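You operate a simulated robot arm through the tools that you are given. There is no shell and no other tool. Be economical: measure what you need, move in short steps, check, and stop when the job is done.

You run a simulated robot arm. Do the job below in one go: nothing can be reset, and whatever is moved stays where it is left.

Task
Stack the jar marked "mint" from the worktop by the door on top of the jar marked "dill". Put the grey tin on the top of the trivet rods. Shut the right end door. Any order will do. Set down upright: grey tin.
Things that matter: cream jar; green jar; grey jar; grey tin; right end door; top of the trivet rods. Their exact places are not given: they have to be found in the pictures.

Only the result counts: the job must be done as asked and must still hold three seconds after the hand-in. Knocking over, shifting, dropping, spilling or breaking anything else fails it.

Robot
A 6-joint arm with a two-finger parallel gripper on a trunk, on a base that drives. Base frame: it is fixed to the floor where the robot stands at the start and does not move with it; the origin is under the middle of the robot, x ahead of it, y to its left, z up; the surface under the hand at the start is at about z = 91. Readings come in cm, degrees, newtons and seconds.
With the tool pointing down near the work surface it reaches from about 58 to 94 cm from the robot's upright axis, wherever it stands. Its first joint turns from -149.0 to 149.0 degrees. Places, roughly: grey tin (6x6x12 cm) [70, 10, 100]; right end door [-70, -140, 50]; top of the trivet rods (24x20 cm) [38, 142, 92]. Payload 3.43 kg.
Tool frame: the origin (TCP) lies between the finger pads and is the grasp point; the fingertips stand 3.4 cm ahead of it; z points along the fingers, y is the line along which they close. Largest opening 12.8 cm; finger width 2.4, thickness 1.2; the body of the gripper, 4.8 by 13 cm, starts 9.6 cm behind the TCP.
Orientation is told as [roll, pitch, yaw] about the base's x, y, z axes, in that order, counted from this pose: with the fingers straight down and closing along the base's y, the tool's x points along the base's -x, its y along +y and its z along -z.

Tools
- The arm moves only by the tool servo_tool. Its argument "commands" is a list that holds one entry, the list of rows, each a list of 6 numbers: the shift along the base's x, y, z in units of 300 mm (1.0 is 300 mm), then the turn, a rotation vector about the base's x, y, z in units of 120 degrees (1.0 is 120 degrees). In form: [[[dx, dy, dz, wx, wy, wz], ...]]. A call has 1 to 10 rows; each row is the pose to reach, as a shift and turn from the pose commanded when the call began. "gripper" is the finger opening in cm, from 0 to 12.8, set as the call begins (left out, the last holds). A call with a number of a shift or a turn outside -1 to 1 is refused whole. Rows are played at 5 a second. More than 5 cm and 8.6 degrees between two rows, or a gripper value outside its range, and nothing of the call is played. A pose out of reach is approached as far as the arm can. The call stops where the force on the tool passes 40 N (or 10 N more than at its start, if that is more) or the arm is blocked; 0.2 s more then pass. The fingers move at their own pace (about 10.8 cm/s each) and stop on an object; they squeeze with about 40 N. The grip force told is the motor's: it shows also when the fingers shut on nothing. Time passes only in rows, and 0.2 s behind the last, so rows that repeat a pose let the fingers close. It gives the time, the measured TCP pose, the force on the tool (base axes), the opening and the grip force at its end, in the units of the frame above (readings bear some noise), with the torque about the TCP (base axes, N m) and any sound that the robot's microphone picked up.
- Cameras (640 x 400 px; columns grow to the right, rows downward): "scene" is now at [3.38, 14.14, 165.76]; the picture's right is [-0.35, -0.94, 0.00], its down [-0.67, 0.25, -0.70] and it looks along [0.65, -0.24, -0.72] (base axes); focal length 264 px, centre (320, 200). "wrist" rides on the gripper at [7.6, -1.1, -16] in the tool frame; the picture's right is [0.15, 0.99, 0.00], its down [-0.88, 0.13, -0.46] and it looks along [-0.45, 0.07, 0.89] (tool axes); focal length 234 px, centre (320, 200).
- grab_frame(camera): a new picture of that camera. It takes no simulated time.
- move_column(by): slides the trunk up (or, below 0, down) by that many cm; the arm and the scene camera ride with it, the base frame stays. It gives what a move gives, with no picture.
- drive_base(legs): drives the robot by 1 to 6 legs, each [ahead, turn to the left] in cm and degrees, along the robot's own axes; the way and the turn of a leg run together, so that a leg with both is an arc; at most 150 cm and 180 degrees a leg. The arm and the cameras ride along, it lands a little off, and it stops where it bumps. It gives what a move gives.
- head_to(pan, tilt): turns the head with the scene camera to pan (to the left, within 155 degrees either way) and tilt (down, from -29 to 69), counted from straight ahead of the robot. It gives what a move gives.
- pixel_to_xyz(camera, pixels): for up to 12 pixels [column, row] of the newest picture of that camera ("zoom" is the newest enlarged one), the place [x, y, z] in the base frame of the surface seen there, good to about 0.2 cm. It takes no simulated time.
- close_up(camera, box): a new picture of the part [left, top, right, bottom] of that camera's present view, enlarged. It takes no simulated time.
- job_done(): hands the job in; it is judged then, once.

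Work in short steps. Measure before you move; look again where a grasp or a placing could have gone wrong, and mend it. You have 110 turns and 78 pictures in all, those below and enlarged ones among them. Open the gripper and draw the arm clear of the work before you hand the job in, unless the task says otherwise; then end with one line.

The tools are called as a command line: name --argument value ..., lists and objects as JSON in quotes. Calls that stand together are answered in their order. servo_tool: Moves the arm, as the interface text tells. Its arguments: {"type":"object","properties":{"commands":{"type":"array"},"gripper":{"type":"number"}},"required":["commands"]} The other tools are called the same way: move_column (by) slides the trunk up or down; drive_base (legs) drives the base; head_to (pan, tilt) turns the head that bears the scene camera; grab_frame (camera) takes a picture; pixel_to_xyz (camera, pixels) gives the place of the surface under pixels of a picture; close_up (camera, box) takes an enlarged picture of a part of a camera's view; job_done () hands the job in.

At the start:

```text
clock: 0.0
tcp_pos: [82.03, -4.24, 99.97]
orientation: [0.0, -0.1, -0.8]
contact_force: [-0.4, -0.7, 0.0]
torque: [0.03, -0.02, -0.01]
grip_width: 12.8
finger_force: 0.1
trunk travel left (down, up): [-67.5, 3.5]
robot x, y, heading: [0.04, 0.11, -0.1]
head pan, tilt: [-20.4, 45.7]
```

scene: 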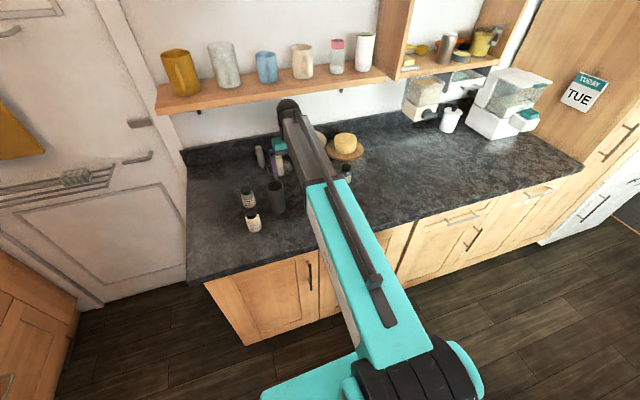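
wrist: 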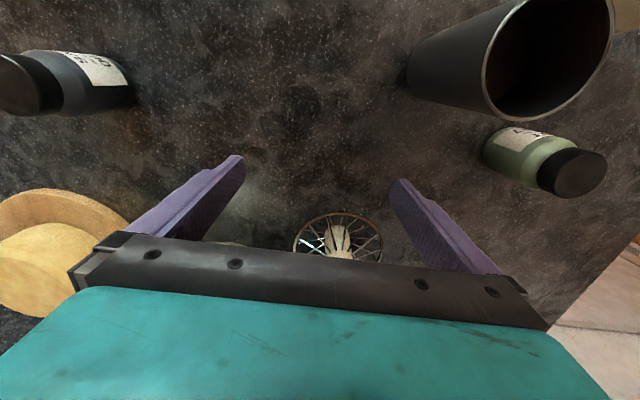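

The scene shows jars near (248,197), (252,222), (347,172) and the dark tin near (276,197). I enlarge that part to read the labels.

close_up --camera "scene" --box '[210, 120, 370, 240]'

close_up --camera "wrist" --box '[0, 0, 640, 260]'

```text
3.33 times, centred on (290, 180) of scene
```

zoom: 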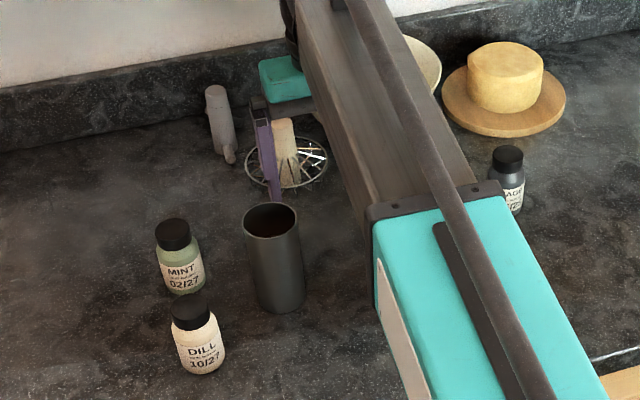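

```text
1.00 times, centred on (320, 130) of wrist (not enlarged: the box is as wide or as high as the picture)
```

zoom: 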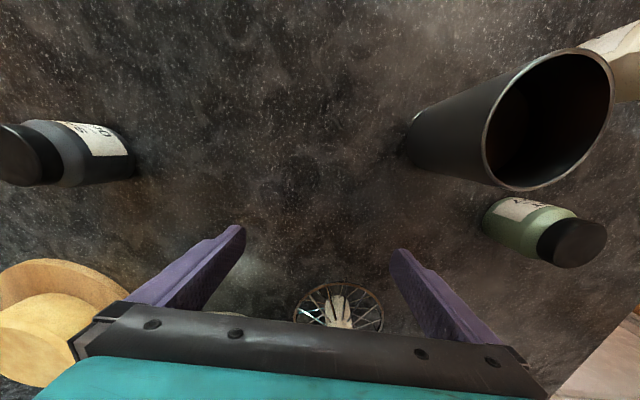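

Green = MINT, cream = DILL, grey = SAGE at first sight. I take another zoom of the scene and measure the jars and the tin.

close_up --camera "scene" --box '[210, 120, 370, 240]'

pixel_to_xyz --camera "zoom" --pixels '[[173, 232], [183, 275], [190, 310], [201, 352], [270, 207], [280, 270], [246, 215], [295, 215], [205, 372], [188, 292], [280, 312], [508, 155]]'

head_to --pan 100 --tilt 35

grab_frame --camera "scene"

```text
3.33 times, centred on (290, 180) of scene
```

zoom: 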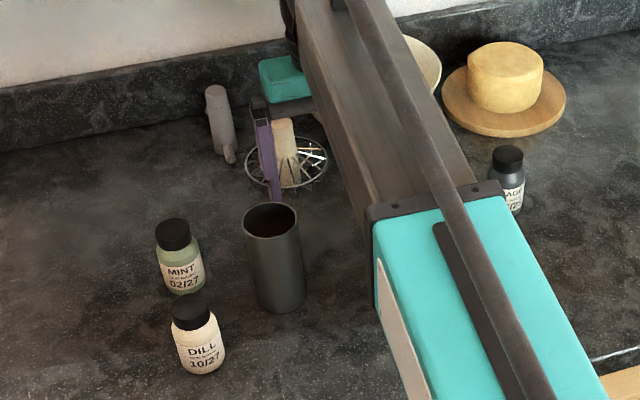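

```text
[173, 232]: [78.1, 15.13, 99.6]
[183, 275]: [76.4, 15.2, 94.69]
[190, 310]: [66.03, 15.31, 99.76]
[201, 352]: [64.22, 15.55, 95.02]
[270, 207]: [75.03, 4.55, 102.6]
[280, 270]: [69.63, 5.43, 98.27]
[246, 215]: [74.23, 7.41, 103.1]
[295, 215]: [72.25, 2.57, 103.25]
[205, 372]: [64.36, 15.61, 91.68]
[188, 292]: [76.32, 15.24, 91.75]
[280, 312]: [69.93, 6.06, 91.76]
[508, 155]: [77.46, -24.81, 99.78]
```

```text
clock: 2.0
tcp_pos: [82.05, -4.18, 100.06]
orientation: [0.1, 0.1, -0.8]
contact_force: [-0.3, 0.7, -0.4]
torque: [-0.01, 0.01, 0.02]
grip_width: 12.81
finger_force: 0.1
trunk travel left (down, up): [-67.5, 3.5]
robot x, y, heading: [-0.28, 0.1, -0.2]
head pan, tilt: [100.0, 35.0]
```

```text
72 pictures are left
```

scene: 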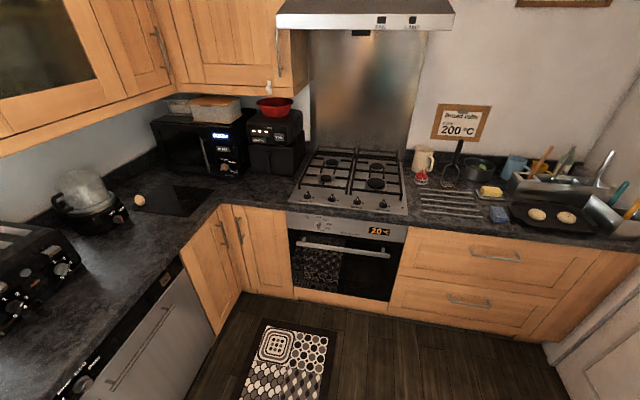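

The trivet rods appear near (450,203). I measure them enlarged.

close_up --camera "scene" --box '[390, 140, 550, 240]'

pixel_to_xyz --camera "scene" --pixels '[[425, 190], [470, 190], [422, 213], [478, 214], [450, 203], [490, 192], [499, 214], [449, 180], [425, 165], [450, 235], [600, 250], [290, 150]]'

head_to --pan -110 --tilt 35

grab_frame --camera "scene"

```text
4.00 times, centred on (470, 190) of scene
```

zoom: 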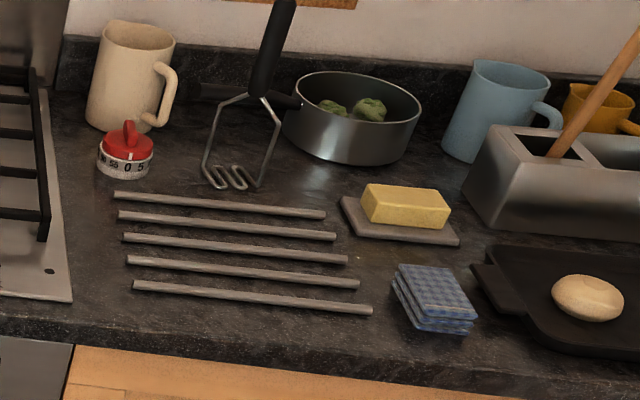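

```text
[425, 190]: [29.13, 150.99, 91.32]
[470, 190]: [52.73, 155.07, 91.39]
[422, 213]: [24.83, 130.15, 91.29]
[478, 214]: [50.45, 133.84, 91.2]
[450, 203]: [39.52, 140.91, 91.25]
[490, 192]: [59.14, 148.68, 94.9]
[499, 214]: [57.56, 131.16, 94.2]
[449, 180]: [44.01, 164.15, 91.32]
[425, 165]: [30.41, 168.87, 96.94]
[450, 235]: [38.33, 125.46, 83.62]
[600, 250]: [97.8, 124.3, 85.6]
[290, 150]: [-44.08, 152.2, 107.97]
```

```text
clock: 5.0
tcp_pos: [82.09, -4.07, 99.95]
orientation: [0.0, 0.0, -0.8]
contact_force: [-1.3, -0.4, -0.1]
torque: [-0.01, 0.02, 0.02]
grip_width: 12.83
finger_force: 0.0
trunk travel left (down, up): [-67.5, 3.5]
robot x, y, heading: [-0.29, -0.13, -0.1]
head pan, tilt: [-110.0, 35.0]
```

```text
70 pictures are left
```

scene: 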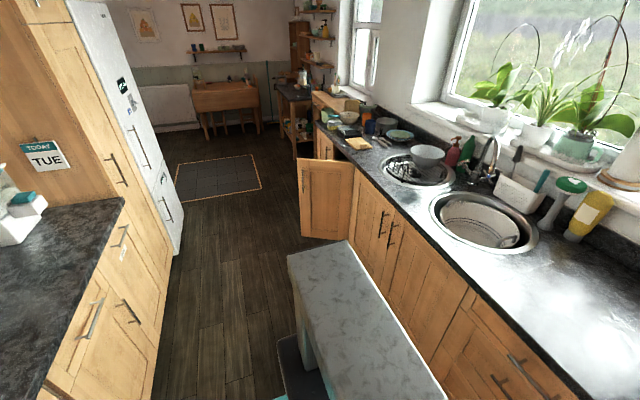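

The open cupboard door is at (325,197), and a low bench or table stands behind the robot at (350,320). I look at the remaining directions and measure the door.

pixel_to_xyz --camera "scene" --pixels '[[300, 162], [353, 168], [303, 232], [345, 238], [304, 180], [290, 255], [345, 242], [320, 320], [440, 390], [300, 345], [395, 215], [230, 300]]'

close_up --camera "scene" --box '[280, 80, 440, 250]'

head_to --pan 155 --tilt 40

grab_frame --camera "scene"

head_to --pan -155 --tilt 45

grab_frame --camera "scene"

head_to --pan 40 --tilt 40

grab_frame --camera "scene"

```text
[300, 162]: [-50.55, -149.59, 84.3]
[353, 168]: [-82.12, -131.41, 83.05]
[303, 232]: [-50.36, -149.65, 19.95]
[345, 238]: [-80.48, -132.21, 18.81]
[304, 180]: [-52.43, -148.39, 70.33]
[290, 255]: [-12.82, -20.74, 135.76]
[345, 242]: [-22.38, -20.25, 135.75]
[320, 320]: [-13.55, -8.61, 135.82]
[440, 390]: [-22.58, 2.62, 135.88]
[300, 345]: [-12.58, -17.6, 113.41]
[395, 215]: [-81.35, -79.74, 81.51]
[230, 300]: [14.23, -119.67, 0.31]
```

```text
2.35 times, centred on (360, 165) of scene
```

zoom: 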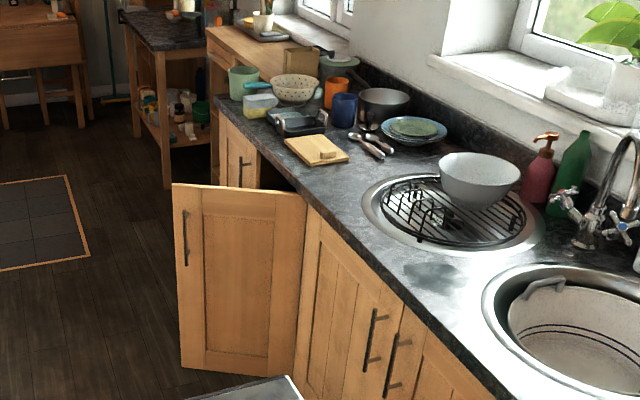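

```text
clock: 8.7
tcp_pos: [82.07, -4.27, 100.1]
orientation: [0.0, 0.1, -0.8]
contact_force: [0.2, 0.0, 0.2]
torque: [-0.01, 0.02, -0.02]
grip_width: 12.78
finger_force: 0.1
trunk travel left (down, up): [-67.5, 3.5]
robot x, y, heading: [-0.05, -0.07, 0.0]
head pan, tilt: [154.7, 40.0]
```

```text
68 pictures are left
```

scene: 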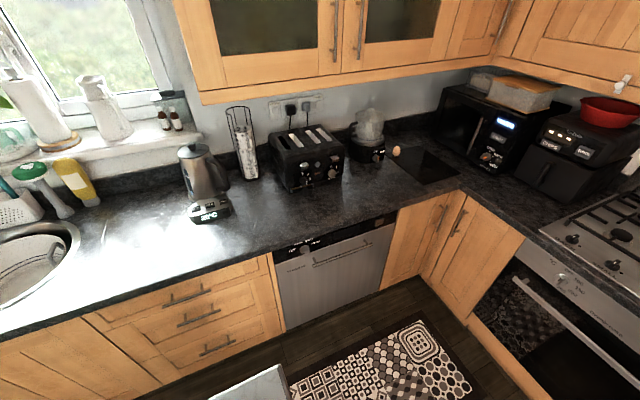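

```text
clock: 12.9
tcp_pos: [82.12, -4.16, 100.08]
orientation: [0.0, 0.0, -0.6]
contact_force: [-0.3, 0.4, 0.1]
torque: [0.02, 0.01, -0.01]
grip_width: 12.8
finger_force: 0.1
trunk travel left (down, up): [-67.5, 3.5]
robot x, y, heading: [0.19, -0.07, -0.3]
head pan, tilt: [-154.7, 45.0]
```

```text
67 pictures are left
```

scene: 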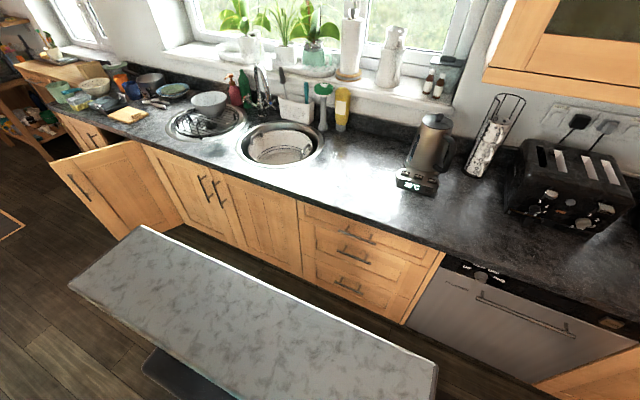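

```text
clock: 15.8
tcp_pos: [82.11, -4.17, 100.05]
orientation: [0.0, 0.1, -0.8]
contact_force: [-0.2, -0.4, -0.5]
torque: [0.03, 0.02, -0.05]
grip_width: 12.78
finger_force: 0.1
trunk travel left (down, up): [-67.5, 3.5]
robot x, y, heading: [-0.16, 0.12, -0.0]
head pan, tilt: [40.0, 40.0]
```

```text
66 pictures are left
```

scene: 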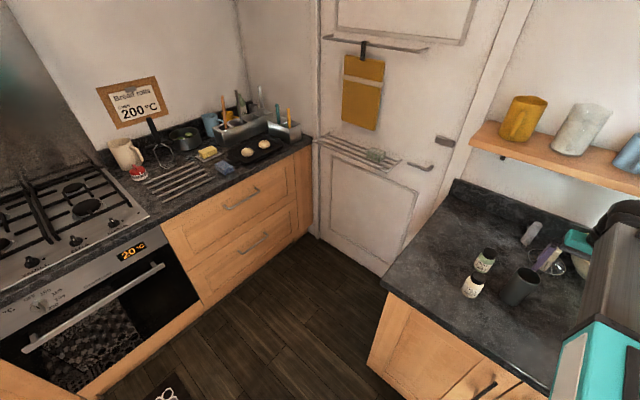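

Only one set of jars exists, on the worktop beside the door. I lift the hand by 12 cm and carry it above the mint jar (about [79,15]), then look with the wrist camera.

servo_tool --commands '[[[0, 0, 0.14, 0, 0, 0], [0, 0, 0.28, 0, 0, 0], [0, 0, 0.4, 0, 0, 0], [-0.025, 0.16, 0.4, 0, 0, 0], [-0.05, 0.32, 0.4, 0, 0, 0], [-0.075, 0.48, 0.4, 0, 0, 0], [-0.1, 0.64, 0.4, 0, 0, 0.007], [-0.1, 0.64, 0.4, 0, 0, 0.007]]]'

grab_frame --camera "wrist"

head_to --pan 8 --tilt 48

close_up --camera "scene" --box '[220, 100, 420, 225]'

```text
clock: 17.6
tcp_pos: [79.07, 15.1, 111.86]
orientation: [0.0, -0.1, 0.1]
contact_force: [0.7, 0.5, -0.7]
torque: [-0.01, 0.04, 0.0]
grip_width: 12.8
finger_force: 0.1
trunk travel left (down, up): [-67.5, 3.5]
robot x, y, heading: [0.15, 0.22, 0.0]
head pan, tilt: [40.0, 40.0]
```

```text
65 pictures are left
```

wrist: 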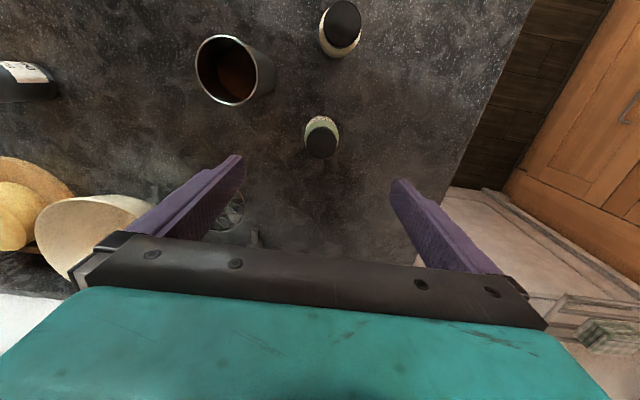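

```text
clock: 18.6
tcp_pos: [79.14, 15.1, 111.87]
orientation: [-0.1, 0.0, -0.1]
contact_force: [0.1, 0.3, -0.4]
torque: [0.01, 0.0, 0.04]
grip_width: 12.8
finger_force: 0.1
trunk travel left (down, up): [-67.5, 3.5]
robot x, y, heading: [-0.06, -0.01, -0.1]
head pan, tilt: [8.0, 48.0]
```

```text
3.20 times, centred on (320, 162) of scene
```

zoom: 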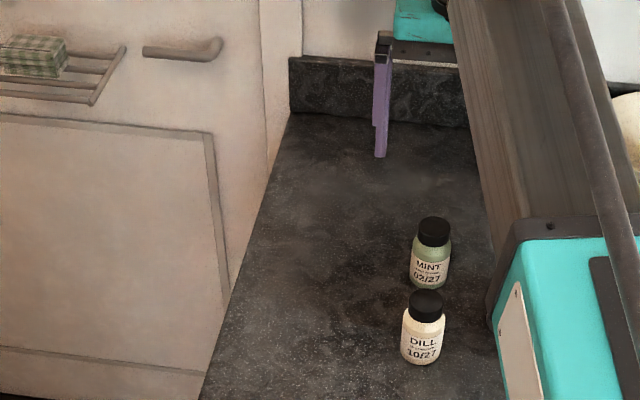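

Wrist picture: mint cap at about (321,142), dill cap at (341,23), tin mouth at (225,72) with brown contents. I measure cap rims from the two views.

pixel_to_xyz --camera "wrist" --pixels '[[321, 145], [308, 143], [334, 145], [321, 132], [321, 155], [341, 23], [327, 22], [356, 22], [341, 6], [341, 40], [240, 70], [200, 70]]'

pixel_to_xyz --camera "zoom" --pixels '[[434, 224], [421, 225], [447, 226], [434, 234], [434, 219], [427, 298], [413, 299], [440, 300], [427, 308], [427, 292], [428, 286], [420, 361]]'

```text
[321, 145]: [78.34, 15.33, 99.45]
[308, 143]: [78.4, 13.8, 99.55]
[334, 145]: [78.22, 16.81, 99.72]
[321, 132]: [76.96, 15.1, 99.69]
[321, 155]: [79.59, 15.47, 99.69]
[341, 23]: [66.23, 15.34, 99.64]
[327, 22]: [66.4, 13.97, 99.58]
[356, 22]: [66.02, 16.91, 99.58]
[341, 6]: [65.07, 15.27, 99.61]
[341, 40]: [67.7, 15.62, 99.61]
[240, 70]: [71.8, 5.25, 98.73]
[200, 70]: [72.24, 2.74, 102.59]
```

```text
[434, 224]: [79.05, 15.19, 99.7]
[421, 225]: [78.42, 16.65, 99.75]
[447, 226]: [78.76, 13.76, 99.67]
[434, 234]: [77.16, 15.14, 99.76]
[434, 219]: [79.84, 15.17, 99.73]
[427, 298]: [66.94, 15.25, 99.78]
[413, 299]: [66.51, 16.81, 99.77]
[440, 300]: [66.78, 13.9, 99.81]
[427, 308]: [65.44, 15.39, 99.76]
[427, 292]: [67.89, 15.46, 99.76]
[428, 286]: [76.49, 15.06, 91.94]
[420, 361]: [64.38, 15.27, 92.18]
```

Mint cap centre is about [78.4,15.25], dill [66.55,15.4], tops at 99.7. I narrow the fingers to 8 cm and go down around the mint jar to TCP z of about 95.6.

servo_tool --commands '[[[-0.0233, 0.005, 0, 0, 0, 0], [-0.0233, 0.005, -0.14, 0, 0, 0], [-0.0233, 0.005, -0.28, 0, 0, 0], [-0.0233, 0.005, -0.4, 0, 0, 0], [-0.0233, 0.005, -0.48, 0, 0, 0], [-0.0233, 0.005, -0.542, 0, 0, 0], [-0.0233, 0.005, -0.542, 0, 0, 0]]]' --gripper 8

grab_frame --camera "wrist"

```text
clock: 20.2
tcp_pos: [78.46, 14.98, 95.67]
orientation: [0.0, 0.0, 0.2]
contact_force: [0.2, 0.6, -0.3]
torque: [0.0, 0.02, 0.02]
grip_width: 8.0
finger_force: 0.2
trunk travel left (down, up): [-67.5, 3.5]
robot x, y, heading: [-0.12, -0.16, 0.0]
head pan, tilt: [8.0, 48.0]
```

```text
63 pictures are left
```

wrist: 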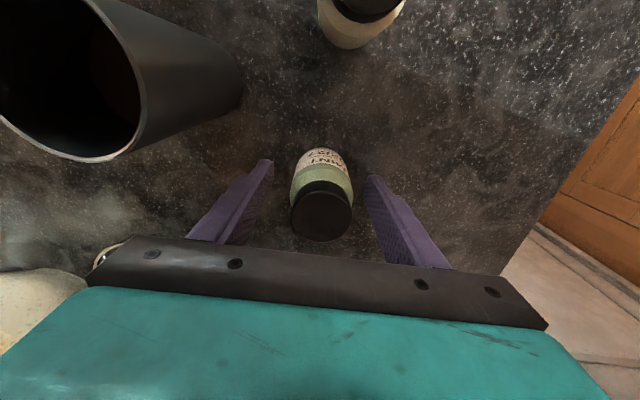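

The jar sits between the fingers (cap at (321,210), fingers at 255 and 385). I close on it.

servo_tool --commands '[[[0, 0, 0, 0, 0, 0], [0, 0, 0, 0, 0, 0], [0, 0, 0, 0, 0, 0], [0, 0, 0, 0, 0, 0], [0, 0, 0, 0, 0, 0]]]' --gripper 0

```text
clock: 21.4
tcp_pos: [78.53, 15.03, 95.79]
orientation: [0.0, 0.0, 0.1]
contact_force: [-0.6, -0.9, -0.2]
torque: [-0.04, 0.03, 0.0]
grip_width: 4.46
finger_force: 40.1
trunk travel left (down, up): [-67.5, 3.5]
robot x, y, heading: [0.09, 0.14, 0.2]
head pan, tilt: [8.0, 48.0]
```

Held at 4.46 cm. I lift 12 cm and shift to above the dill jar.

servo_tool --commands '[[[0, 0, 0.1, 0, 0, 0], [0, 0, 0.25, 0, 0, 0], [0, 0, 0.4, 0, 0, 0], [-0.13, 0.004, 0.4, 0, 0, 0], [-0.26, 0.008, 0.4, 0, 0, 0], [-0.35, 0.01, 0.4, 0, 0, 0], [-0.398, 0.01, 0.4, 0, 0, 0], [-0.398, 0.01, 0.4, 0, 0, 0]]]'

close_up --camera "scene" --box '[260, 140, 420, 240]'

grab_frame --camera "wrist"

```text
clock: 23.2
tcp_pos: [66.22, 15.35, 107.81]
orientation: [0.1, 0.0, 0.0]
contact_force: [1.3, -0.3, -0.5]
torque: [0.01, 0.01, 0.01]
grip_width: 0.01
finger_force: 32.9
trunk travel left (down, up): [-67.5, 3.5]
robot x, y, heading: [-0.37, 0.32, -0.1]
head pan, tilt: [8.0, 48.0]
```

```text
4.00 times, centred on (340, 190) of scene
```

zoom: 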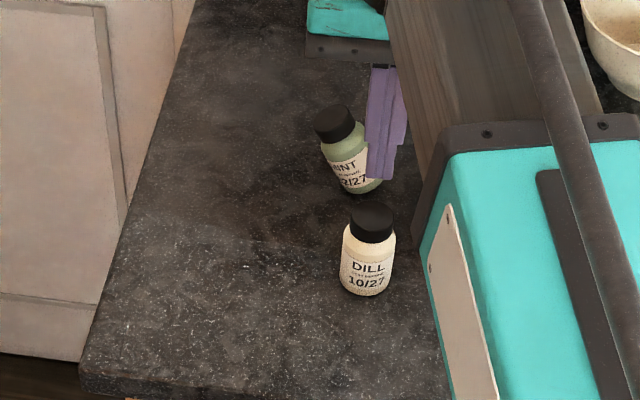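

```text
61 pictures are left
```

wrist: 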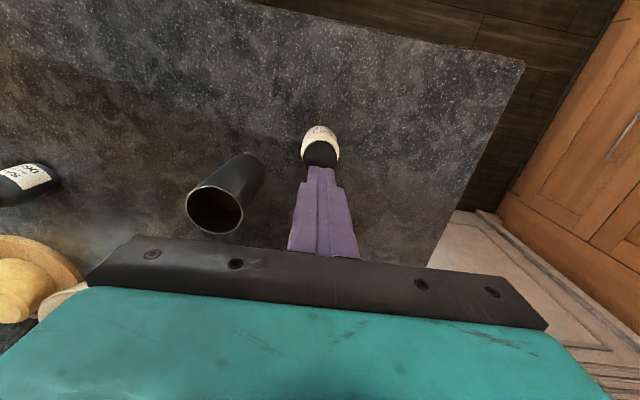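

The opening reads 0: the jar slipped out, and the zoom shows it tilted at (345,150). I measure where it is before any time passes.

pixel_to_xyz --camera "zoom" --pixels '[[334, 118], [345, 150], [360, 188], [325, 140], [350, 180], [375, 188], [372, 215], [385, 110], [385, 170]]'

close_up --camera "scene" --box '[310, 155, 374, 195]'

```text
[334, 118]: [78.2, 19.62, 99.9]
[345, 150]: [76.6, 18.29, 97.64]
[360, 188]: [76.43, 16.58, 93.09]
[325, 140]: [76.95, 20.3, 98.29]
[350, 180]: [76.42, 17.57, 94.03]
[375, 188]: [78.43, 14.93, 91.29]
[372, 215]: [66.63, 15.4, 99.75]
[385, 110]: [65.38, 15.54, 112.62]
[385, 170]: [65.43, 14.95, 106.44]
```

```text
10.00 times, centred on (342, 175) of scene
```

zoom: 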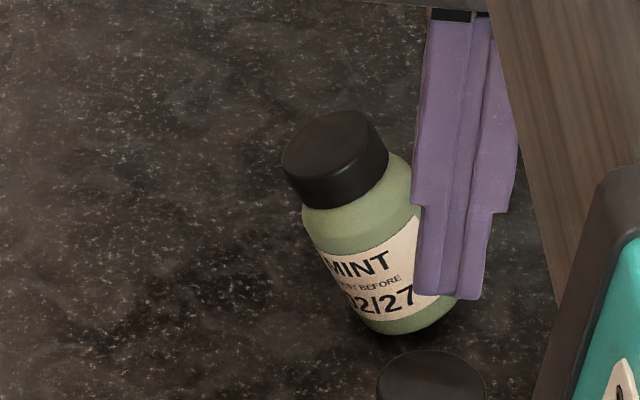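

The mint is tilted about 20 degrees toward +y on its bottom edge, in motion. I let a moment pass with the hand still and look again.

servo_tool --commands '[[[0, 0, 0, 0, 0, 0]]]' --gripper 6

close_up --camera "scene" --box '[290, 140, 402, 210]'

```text
clock: 23.6
tcp_pos: [66.3, 15.49, 107.87]
orientation: [0.0, -0.1, 0.0]
contact_force: [-0.1, 0.0, -0.8]
torque: [0.0, 0.0, -0.04]
grip_width: 5.98
finger_force: 0.0
trunk travel left (down, up): [-67.5, 3.5]
robot x, y, heading: [0.11, -0.08, -0.0]
head pan, tilt: [8.0, 48.0]
```

```text
5.71 times, centred on (346, 175) of scene
```

zoom: 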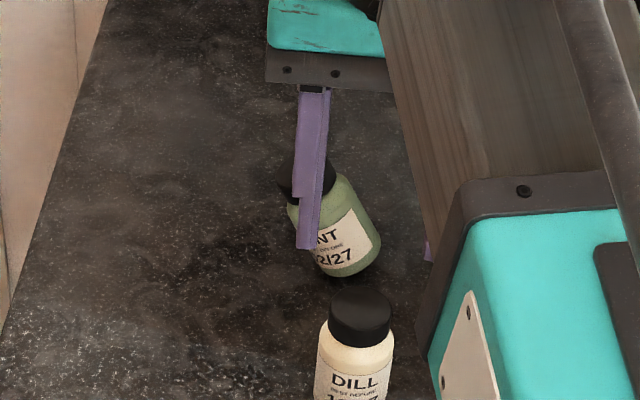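

It is still tilted, seemingly near the same angle. I wait once more and look.

servo_tool --commands '[[[0, 0, 0.1, 0, 0, 0], [0, 0, 0.2, 0, 0, 0], [0, 0, 0.2, 0, 0, 0]]]'

close_up --camera "scene" --box '[290, 140, 402, 210]'

grab_frame --camera "wrist"

```text
clock: 24.2
tcp_pos: [66.86, 15.27, 113.78]
orientation: [0.2, -0.9, 0.1]
contact_force: [6.5, 3.6, -12.6]
torque: [-0.21, 0.29, -0.06]
grip_width: 5.98
finger_force: 0.0
trunk travel left (down, up): [-67.5, 3.5]
robot x, y, heading: [-0.18, -0.49, 0.1]
head pan, tilt: [8.0, 48.0]
stopped in row 3: the force on the tool passed its limit at 52 N (the readings are from after the stop); the commanded pose is now the measured one
```

```text
5.71 times, centred on (346, 175) of scene
```

zoom: 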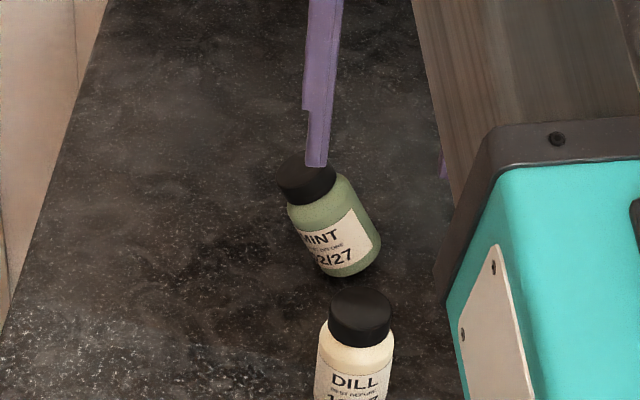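

```text
57 pictures are left
```

wrist: 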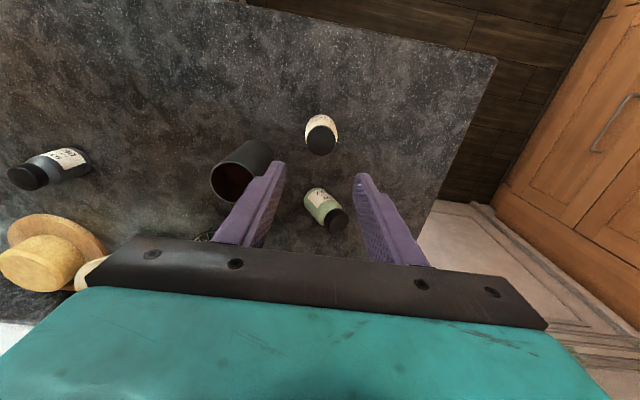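

The upward move ended with a 52 N contact while the jar still leans, apparently at rest. I measure the jar and look up to see what the arm may have touched.

pixel_to_xyz --camera "zoom" --pixels '[[308, 178], [280, 190], [335, 172], [305, 200], [330, 230], [345, 268], [375, 250], [310, 240], [360, 210], [352, 276], [335, 279]]'

pixel_to_xyz --camera "wrist" --pixels '[[336, 221], [335, 212], [318, 196], [310, 190], [330, 190], [305, 200], [338, 230], [308, 215]]'

head_to --pan -8 --tilt 25

grab_frame --camera "scene"

```text
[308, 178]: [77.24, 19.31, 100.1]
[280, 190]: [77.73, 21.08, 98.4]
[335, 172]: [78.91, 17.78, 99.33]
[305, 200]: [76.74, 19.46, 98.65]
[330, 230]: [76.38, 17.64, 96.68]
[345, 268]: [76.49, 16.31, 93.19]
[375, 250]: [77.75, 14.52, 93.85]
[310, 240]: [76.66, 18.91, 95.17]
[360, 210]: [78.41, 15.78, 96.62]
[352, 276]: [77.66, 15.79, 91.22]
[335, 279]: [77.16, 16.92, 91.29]
```

```text
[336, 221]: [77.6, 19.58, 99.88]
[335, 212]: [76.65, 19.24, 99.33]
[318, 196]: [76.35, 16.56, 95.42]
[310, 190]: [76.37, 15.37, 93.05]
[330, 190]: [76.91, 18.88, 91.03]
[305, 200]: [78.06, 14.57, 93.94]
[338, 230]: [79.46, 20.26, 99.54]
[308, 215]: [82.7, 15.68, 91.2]
```

```text
clock: 25.1
tcp_pos: [66.72, 15.25, 113.71]
orientation: [0.2, -0.7, 0.1]
contact_force: [13.9, 3.0, -25.9]
torque: [0.21, 0.32, 0.11]
grip_width: 5.98
finger_force: 0.1
trunk travel left (down, up): [-67.5, 3.5]
robot x, y, heading: [-0.17, 0.23, -0.0]
head pan, tilt: [-8.0, 25.0]
```

```text
56 pictures are left
```

scene: 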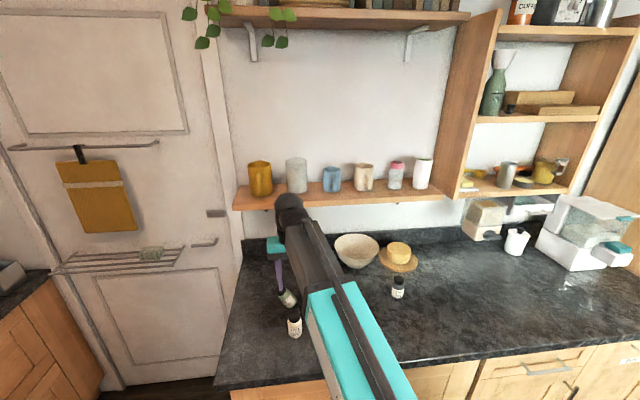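

The wrist knuckle (290,200) presses up against the underside of the mug shelf. I go down 4 cm at once and measure the shelf; the mugs still stand.

servo_tool --commands '[[[0, 0, -0.07, 0, 0, 0], [0, 0, -0.133, 0, 0, 0], [0, 0, -0.133, 0, 0, 0]]]'

close_up --camera "scene" --box '[225, 140, 465, 290]'

pixel_to_xyz --camera "zoom" --pixels '[[60, 180], [300, 165], [500, 145], [30, 175], [185, 145], [150, 170], [200, 165], [60, 168]]'

```text
clock: 25.9
tcp_pos: [66.57, 15.32, 109.66]
orientation: [0.2, -0.5, 0.0]
contact_force: [-0.3, 0.3, -0.3]
torque: [0.0, -0.04, 0.0]
grip_width: 6.01
finger_force: 0.0
trunk travel left (down, up): [-67.5, 3.5]
robot x, y, heading: [-0.18, -0.39, -0.1]
head pan, tilt: [-8.0, 25.0]
```

```text
2.67 times, centred on (345, 215) of scene
```

zoom: 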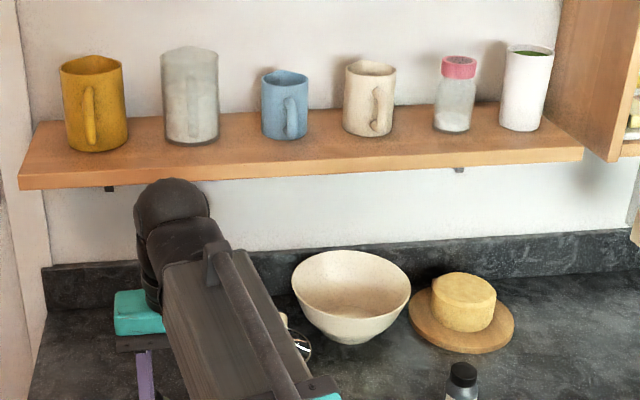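

```text
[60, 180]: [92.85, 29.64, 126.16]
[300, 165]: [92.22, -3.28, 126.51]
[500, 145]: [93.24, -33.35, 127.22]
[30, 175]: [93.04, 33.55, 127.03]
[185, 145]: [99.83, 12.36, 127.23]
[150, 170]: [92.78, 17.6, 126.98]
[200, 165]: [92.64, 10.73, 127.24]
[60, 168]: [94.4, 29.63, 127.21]
```

Shelf front edge is at x 92.5, underside about 125.5. I check where the wrist ball is relative to it.

pixel_to_xyz --camera "zoom" --pixels '[[170, 185], [170, 200], [200, 195], [180, 250], [130, 310], [215, 270], [140, 195], [215, 250]]'

grab_frame --camera "wrist"

```text
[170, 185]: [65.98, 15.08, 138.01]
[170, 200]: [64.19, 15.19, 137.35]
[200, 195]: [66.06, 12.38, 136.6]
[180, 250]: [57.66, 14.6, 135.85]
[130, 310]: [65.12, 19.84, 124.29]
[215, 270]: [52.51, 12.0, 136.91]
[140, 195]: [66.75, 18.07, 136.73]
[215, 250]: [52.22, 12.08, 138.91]
```

```text
54 pictures are left
```

wrist: 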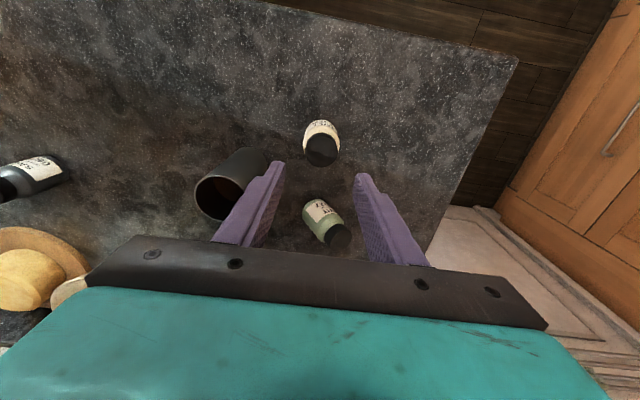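

The ball (x up to 70, z 138) is nowhere near the shelf, so the stop was the arm's own limit near x 67, z 114; I'll stay below that. I now go with open fingers to straddle the leaning mint jar, at [78.3,16.5], and lower to z of about 95.8.

servo_tool --commands '[[[0.13, 0.013, 0, 0, 0.004, 0], [0.26, 0.026, 0, 0, 0.004, 0], [0.391, 0.039, 0, 0, 0.004, 0], [0.391, 0.039, 0, 0, 0.004, 0], [0.391, 0.039, -0.13, 0, 0.004, 0], [0.391, 0.039, -0.26, 0, 0.004, 0], [0.391, 0.039, -0.36, 0, 0.004, 0], [0.391, 0.039, -0.42, 0, 0.004, 0], [0.391, 0.039, -0.463, 0, 0.004, 0], [0.391, 0.039, -0.463, 0, 0.004, 0]]]' --gripper 12.8

grab_frame --camera "wrist"

```text
clock: 28.1
tcp_pos: [78.41, 16.44, 95.75]
orientation: [0.1, -0.2, 0.1]
contact_force: [0.4, 0.1, 0.0]
torque: [-0.01, 0.06, -0.01]
grip_width: 12.79
finger_force: 0.1
trunk travel left (down, up): [-67.5, 3.5]
robot x, y, heading: [-0.54, -0.17, -0.0]
head pan, tilt: [-8.0, 25.0]
```

```text
53 pictures are left
```

wrist: 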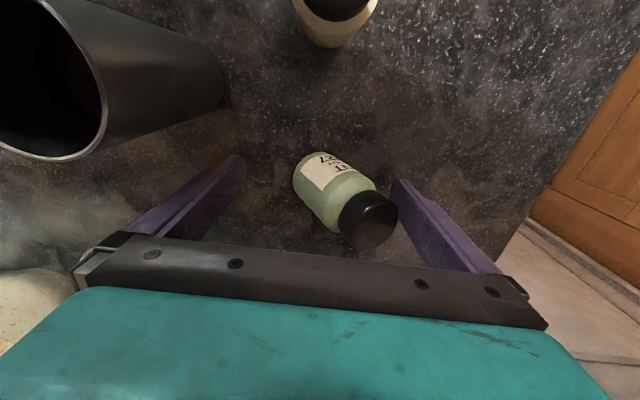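

Both fingers stand clear on either side of the tilted jar (cap at (370,218)). I close to 8 cm to push the cap back toward upright.

servo_tool --commands '[[[0, 0, 0, 0, 0, 0], [0, 0, 0, 0, 0, 0]]]' --gripper 7.5

grab_frame --camera "wrist"

```text
clock: 28.7
tcp_pos: [78.42, 16.45, 95.68]
orientation: [0.2, -0.2, 0.0]
contact_force: [0.6, 0.0, 0.0]
torque: [0.04, 0.0, 0.03]
grip_width: 7.49
finger_force: 0.1
trunk travel left (down, up): [-67.5, 3.5]
robot x, y, heading: [0.08, 0.06, 0.1]
head pan, tilt: [-8.0, 25.0]
```

```text
52 pictures are left
```

wrist: 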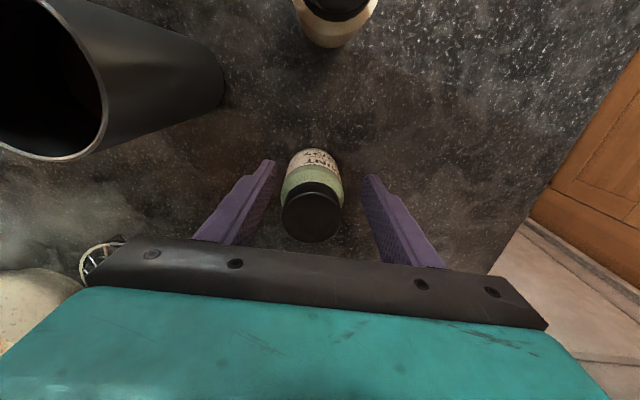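

The jar is upright again. I measure its cap before gripping again.

pixel_to_xyz --camera "wrist" --pixels '[[311, 215], [284, 214], [338, 214], [311, 190], [311, 238], [313, 165], [340, 185], [286, 185]]'

```text
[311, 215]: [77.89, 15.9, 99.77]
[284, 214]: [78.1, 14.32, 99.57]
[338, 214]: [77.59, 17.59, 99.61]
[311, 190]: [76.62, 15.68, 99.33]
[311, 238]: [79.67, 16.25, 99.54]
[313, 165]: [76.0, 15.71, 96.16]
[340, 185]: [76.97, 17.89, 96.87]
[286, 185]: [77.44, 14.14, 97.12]
```

Cap centre is [78.15,15.95]. I centre the hand on it, go 0.5 cm lower for a fuller hold, close, then lift slowly by 1 cm.

servo_tool --commands '[[[-0.009, -0.0167, -0.018, 0, 0, 0], [-0.009, -0.0167, -0.018, 0, 0, 0]]]' --gripper 7

servo_tool --commands '[[[0, 0, 0, 0, 0, 0], [0, 0, 0, 0, 0, 0], [0, 0, 0, 0, 0, 0], [0, 0, 0, 0, 0, 0], [0, 0, 0, 0, 0, 0]]]' --gripper 3

servo_tool --commands '[[[0, 0, 0.005, 0, 0, 0], [0, 0, 0.01, 0, 0, 0], [0, 0, 0.02, 0, 0, 0], [0, 0, 0.03, 0, 0, 0], [0, 0, 0.03, 0, 0, 0]]]'

grab_frame --camera "wrist"

```text
clock: 29.3
tcp_pos: [77.97, 15.96, 95.18]
orientation: [0.3, -0.2, 0.0]
contact_force: [0.3, -1.0, 0.0]
torque: [0.0, 0.01, 0.02]
grip_width: 7.01
finger_force: 0.1
trunk travel left (down, up): [-67.5, 3.5]
robot x, y, heading: [-0.32, 0.27, -0.2]
head pan, tilt: [-8.0, 25.0]
```

```text
clock: 30.5
tcp_pos: [78.0, 15.91, 95.2]
orientation: [0.2, -0.2, 0.1]
contact_force: [-0.1, -0.7, 1.4]
torque: [-0.04, -0.01, -0.01]
grip_width: 4.35
finger_force: 40.2
trunk travel left (down, up): [-67.5, 3.5]
robot x, y, heading: [-0.15, 0.05, 0.0]
head pan, tilt: [-8.0, 25.0]
```

```text
clock: 31.7
tcp_pos: [78.01, 16.02, 96.15]
orientation: [0.2, -0.2, 0.1]
contact_force: [0.1, 0.8, -1.1]
torque: [-0.04, -0.01, 0.0]
grip_width: 4.4
finger_force: 39.6
trunk travel left (down, up): [-67.5, 3.5]
robot x, y, heading: [0.24, 0.09, 0.2]
head pan, tilt: [-8.0, 25.0]
```

```text
51 pictures are left
```

wrist: 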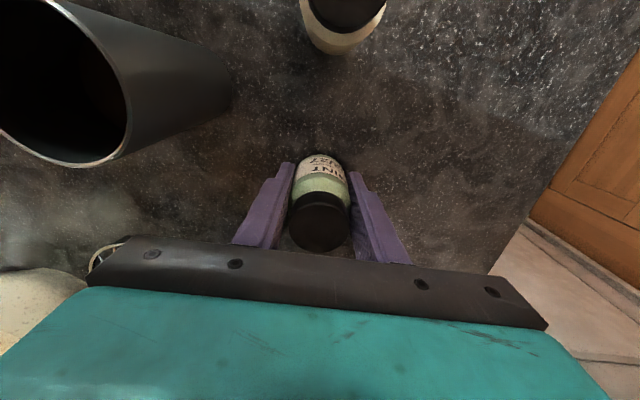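

The jar seems to ride along. I check its cap height.

pixel_to_xyz --camera "wrist" --pixels '[[319, 222], [319, 240], [300, 222], [338, 222], [319, 205]]'

servo_tool --commands '[[[0, 0, 0.02, 0, 0, 0], [0, 0, 0.04, 0, 0, 0], [0, 0, 0.07, 0, 0, 0], [0, 0, 0.1, 0, 0, 0], [0, 0, 0.1, 0, 0, 0]]]'

grab_frame --camera "wrist"

pixel_to_xyz --camera "wrist" --pixels '[[319, 222], [319, 240], [300, 222], [338, 222], [319, 205]]'

```text
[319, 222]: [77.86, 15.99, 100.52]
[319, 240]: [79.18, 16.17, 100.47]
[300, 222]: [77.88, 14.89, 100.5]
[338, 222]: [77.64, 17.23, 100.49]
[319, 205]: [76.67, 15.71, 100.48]
```

```text
clock: 32.9
tcp_pos: [78.05, 15.81, 99.28]
orientation: [0.2, -0.2, 0.1]
contact_force: [0.7, 0.5, -1.2]
torque: [-0.01, 0.01, -0.03]
grip_width: 4.42
finger_force: 40.0
trunk travel left (down, up): [-67.5, 3.5]
robot x, y, heading: [0.11, 0.02, 0.0]
head pan, tilt: [-8.0, 25.0]
```

```text
50 pictures are left
```

wrist: 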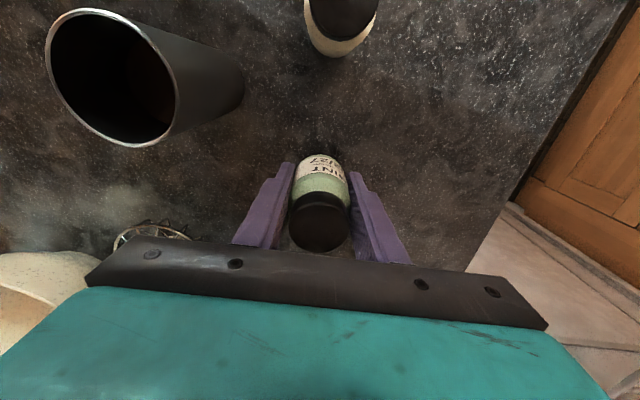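

```text
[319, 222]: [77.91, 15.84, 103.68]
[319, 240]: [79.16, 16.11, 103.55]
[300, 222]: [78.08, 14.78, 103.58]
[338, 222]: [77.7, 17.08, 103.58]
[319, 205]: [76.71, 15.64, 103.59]
```

No slip: the cap rides 4.35 cm above the TCP. I keep lifting gently to z of about 106.3.

servo_tool --commands '[[[0, 0, 0.02, 0, 0, 0], [0, 0, 0.05, 0, 0, 0], [0, 0, 0.09, 0, 0, 0], [0, 0, 0.13, 0, 0, 0], [0, 0, 0.17, 0, 0, 0], [0, 0, 0.205, 0, 0, 0], [0, 0, 0.225, 0, 0, 0], [0, 0, 0.235, 0, 0, 0]]]'

servo_tool --commands '[[[-0.02, 0, 0, 0, 0, 0], [-0.06, 0, 0, 0, 0, 0], [-0.11, 0, 0, 0, 0, 0], [-0.16, -0.005, 0, 0, 0, 0], [-0.21, -0.01, 0, 0, 0, 0], [-0.26, -0.015, 0, 0, 0, 0], [-0.31, -0.015, 0, 0, 0, 0], [-0.35, -0.015, 0, 0, 0, 0], [-0.375, -0.015, 0, 0, 0, 0], [-0.382, -0.015, 0, 0, 0, 0]]]'

head_to --pan 8 --tilt 48

close_up --camera "scene" --box '[290, 150, 418, 230]'

grab_frame --camera "wrist"

```text
clock: 34.7
tcp_pos: [78.13, 16.08, 106.11]
orientation: [0.3, -0.3, -0.1]
contact_force: [-0.2, 0.3, -1.2]
torque: [0.04, 0.02, 0.01]
grip_width: 4.38
finger_force: 39.6
trunk travel left (down, up): [-67.5, 3.5]
robot x, y, heading: [-0.09, 0.22, -0.2]
head pan, tilt: [-8.0, 25.0]
```

```text
clock: 36.9
tcp_pos: [66.66, 15.45, 106.14]
orientation: [0.2, -0.2, 0.0]
contact_force: [-0.3, 0.4, -0.6]
torque: [0.01, 0.0, -0.02]
grip_width: 4.4
finger_force: 40.2
trunk travel left (down, up): [-67.5, 3.5]
robot x, y, heading: [0.15, 0.39, 0.4]
head pan, tilt: [-8.0, 25.0]
```

```text
clock: 37.8
tcp_pos: [66.6, 15.45, 105.97]
orientation: [0.2, -0.2, -0.1]
contact_force: [0.0, -0.3, -0.6]
torque: [0.01, 0.0, 0.02]
grip_width: 4.38
finger_force: 39.8
trunk travel left (down, up): [-67.5, 3.5]
robot x, y, heading: [-0.04, 0.25, 0.0]
head pan, tilt: [8.0, 48.0]
```

```text
5.00 times, centred on (354, 190) of scene
```

zoom: 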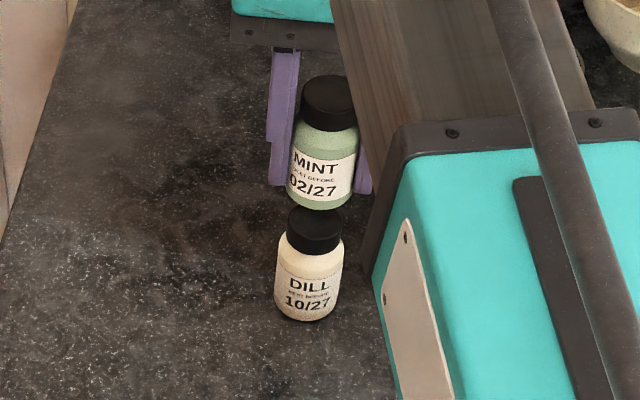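

```text
48 pictures are left
```

wrist: 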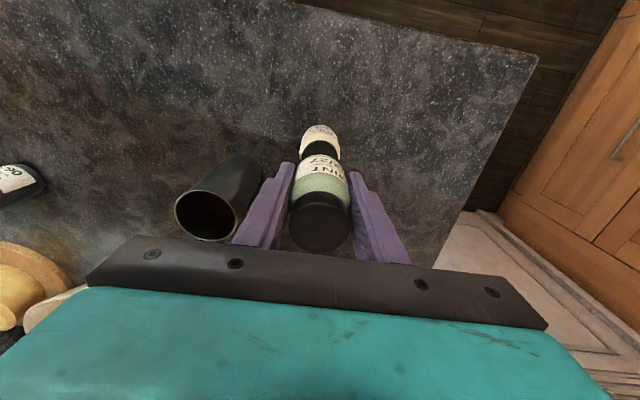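

The mint hangs above the dill. I measure both jars' axes from the two views before lowering.

pixel_to_xyz --camera "zoom" --pixels '[[328, 88], [305, 90], [352, 88], [329, 78], [328, 103], [318, 206], [316, 235], [296, 222], [338, 222], [320, 160], [308, 265], [311, 300]]'

pixel_to_xyz --camera "wrist" --pixels '[[319, 222], [319, 242], [319, 205], [300, 222], [338, 222], [321, 147], [304, 147], [338, 147], [319, 130]]'

```text
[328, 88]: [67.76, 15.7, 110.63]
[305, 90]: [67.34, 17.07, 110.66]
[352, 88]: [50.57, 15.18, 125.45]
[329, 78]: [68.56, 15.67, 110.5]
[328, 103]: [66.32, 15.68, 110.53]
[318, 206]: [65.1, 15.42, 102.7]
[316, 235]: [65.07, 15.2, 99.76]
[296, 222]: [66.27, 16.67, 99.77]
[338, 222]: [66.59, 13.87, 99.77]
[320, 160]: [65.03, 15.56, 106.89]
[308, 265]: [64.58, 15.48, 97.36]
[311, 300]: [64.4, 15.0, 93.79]
```

```text
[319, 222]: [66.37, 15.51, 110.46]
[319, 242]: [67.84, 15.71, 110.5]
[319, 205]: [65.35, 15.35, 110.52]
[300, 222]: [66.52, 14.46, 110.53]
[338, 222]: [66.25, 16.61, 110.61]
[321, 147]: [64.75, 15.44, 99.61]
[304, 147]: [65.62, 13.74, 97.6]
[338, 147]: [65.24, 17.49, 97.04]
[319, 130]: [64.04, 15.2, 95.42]
```

Mint axis about [66.95,15.6], dill [66.6,15.35], gap about 2.4 cm. I shift by (-0.3,-0.2) cm and lower 2.1 cm slowly.

servo_tool --commands '[[[-0.01, -0.007, 0, 0, 0, 0], [-0.01, -0.007, -0.02, 0, 0, 0], [-0.01, -0.007, -0.04, 0, 0, 0], [-0.01, -0.007, -0.055, 0, 0, 0], [-0.01, -0.007, -0.065, 0, 0, 0], [-0.01, -0.007, -0.07, 0, 0, 0], [-0.01, -0.007, -0.07, 0, 0, 0]]]'

close_up --camera "scene" --box '[314, 160, 394, 210]'

```text
clock: 39.4
tcp_pos: [66.1, 15.37, 104.27]
orientation: [0.2, -0.2, 0.1]
contact_force: [0.3, -0.6, -0.7]
torque: [-0.03, 0.0, 0.0]
grip_width: 4.38
finger_force: 40.3
trunk travel left (down, up): [-67.5, 3.5]
robot x, y, heading: [-0.02, 0.03, 0.0]
head pan, tilt: [8.0, 48.0]
```

```text
8.00 times, centred on (354, 185) of scene
```

zoom: 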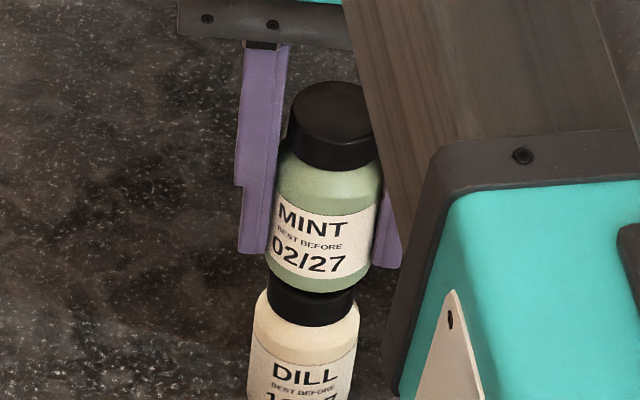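

Little gap is left now. I measure both jars' fronts again to check the alignment.

pixel_to_xyz --camera "zoom" --pixels '[[321, 240], [318, 285], [311, 310], [310, 340], [305, 375], [300, 385], [330, 115], [328, 160], [330, 90], [269, 300], [355, 300], [340, 115]]'

grab_frame --camera "wrist"

```text
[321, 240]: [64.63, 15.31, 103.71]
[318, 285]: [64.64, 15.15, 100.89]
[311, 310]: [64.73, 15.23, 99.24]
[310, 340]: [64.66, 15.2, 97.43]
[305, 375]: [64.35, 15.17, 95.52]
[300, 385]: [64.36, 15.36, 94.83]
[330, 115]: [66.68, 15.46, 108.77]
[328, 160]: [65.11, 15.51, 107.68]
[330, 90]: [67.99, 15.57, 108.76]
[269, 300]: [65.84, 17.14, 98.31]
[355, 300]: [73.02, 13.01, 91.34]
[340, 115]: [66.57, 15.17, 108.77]
```

```text
46 pictures are left
```

wrist: 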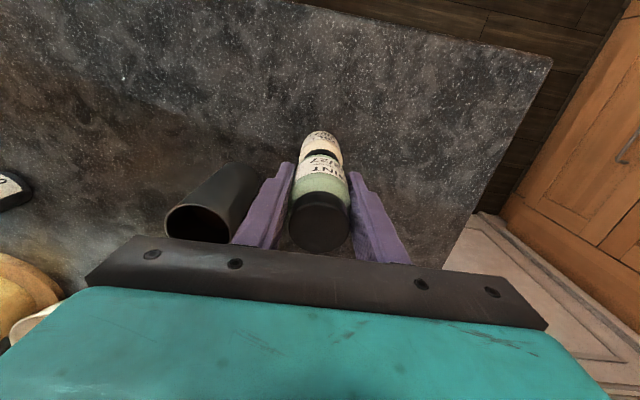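

Mint is +0.25 cm in x from the dill and about 0.5 cm above it. I shift -0.2 cm and lower the rest in small steps.

servo_tool --commands '[[[-0.007, 0, 0, 0, 0, 0], [-0.007, 0, -0.007, 0, 0, 0], [-0.007, 0, -0.013, 0, 0, 0], [-0.007, 0, -0.017, 0, 0, 0], [-0.007, 0, -0.017, 0, 0, 0]]]'

servo_tool --commands '[[[0, 0, -0.003, 0, 0, 0], [0, 0, -0.003, 0, 0, 0]]]'

close_up --camera "scene" --box '[314, 160, 394, 210]'

pixel_to_xyz --camera "zoom" --pixels '[[321, 240], [318, 285], [310, 340], [305, 375], [330, 115], [330, 100], [315, 300]]'

```text
clock: 40.6
tcp_pos: [65.93, 15.3, 103.76]
orientation: [0.3, -0.3, 0.0]
contact_force: [3.1, -0.7, 10.8]
torque: [0.0, -0.15, 0.02]
grip_width: 4.38
finger_force: 40.4
trunk travel left (down, up): [-67.5, 3.5]
robot x, y, heading: [0.19, 0.27, -0.3]
head pan, tilt: [8.0, 48.0]
```

```text
clock: 41.2
tcp_pos: [65.95, 15.37, 103.72]
orientation: [0.2, -0.3, 0.0]
contact_force: [1.2, 1.0, 18.3]
torque: [0.06, -0.13, -0.02]
grip_width: 4.38
finger_force: 39.9
trunk travel left (down, up): [-67.5, 3.5]
robot x, y, heading: [0.0, 0.09, -0.1]
head pan, tilt: [8.0, 48.0]
```

```text
8.00 times, centred on (354, 185) of scene
```

zoom: 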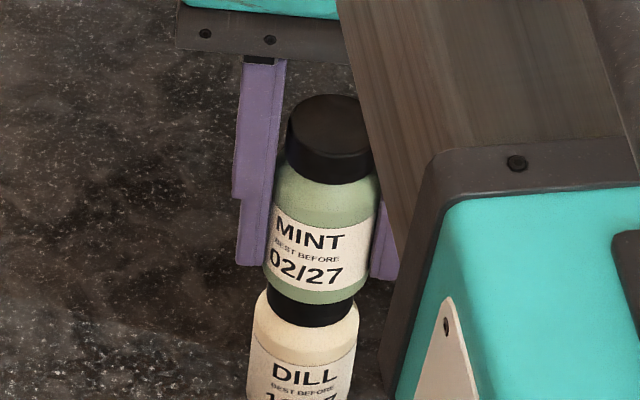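

```text
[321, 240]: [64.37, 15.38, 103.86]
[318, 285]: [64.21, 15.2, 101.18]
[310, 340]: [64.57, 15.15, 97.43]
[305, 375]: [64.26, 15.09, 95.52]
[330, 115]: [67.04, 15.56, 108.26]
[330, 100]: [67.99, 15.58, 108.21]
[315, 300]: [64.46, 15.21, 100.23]
```

Contact is made (18 N) and the jars line up. I ease off by 0.07 cm and open the fingers to 6.5 cm.

servo_tool --commands '[[[0, 0, 0.002, 0, 0, 0], [0, 0, 0.002, 0, 0, 0]]]'

servo_tool --commands '[[[0, 0, 0, 0, 0, 0], [0, 0, 0, 0, 0, 0], [0, 0, 0, 0, 0, 0]]]' --gripper 6.5

close_up --camera "scene" --box '[298, 150, 410, 220]'

```text
clock: 41.8
tcp_pos: [66.04, 15.2, 103.7]
orientation: [0.2, -0.3, 0.0]
contact_force: [0.9, 2.1, 22.1]
torque: [0.15, -0.15, 0.01]
grip_width: 4.4
finger_force: 40.2
trunk travel left (down, up): [-67.5, 3.5]
robot x, y, heading: [0.42, 0.1, -0.2]
head pan, tilt: [8.0, 48.0]
```

```text
clock: 42.6
tcp_pos: [66.08, 15.26, 103.72]
orientation: [0.3, -0.2, 0.0]
contact_force: [-0.4, 0.6, -0.6]
torque: [-0.02, -0.04, 0.01]
grip_width: 6.5
finger_force: 0.0
trunk travel left (down, up): [-67.5, 3.5]
robot x, y, heading: [-0.13, 0.59, -0.1]
head pan, tilt: [8.0, 48.0]
```

```text
5.71 times, centred on (354, 185) of scene
```

zoom: 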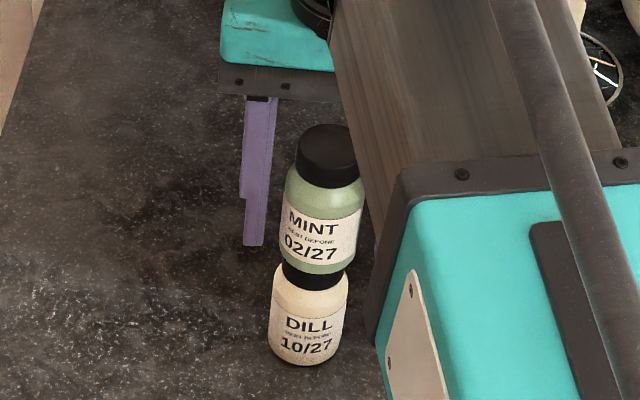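

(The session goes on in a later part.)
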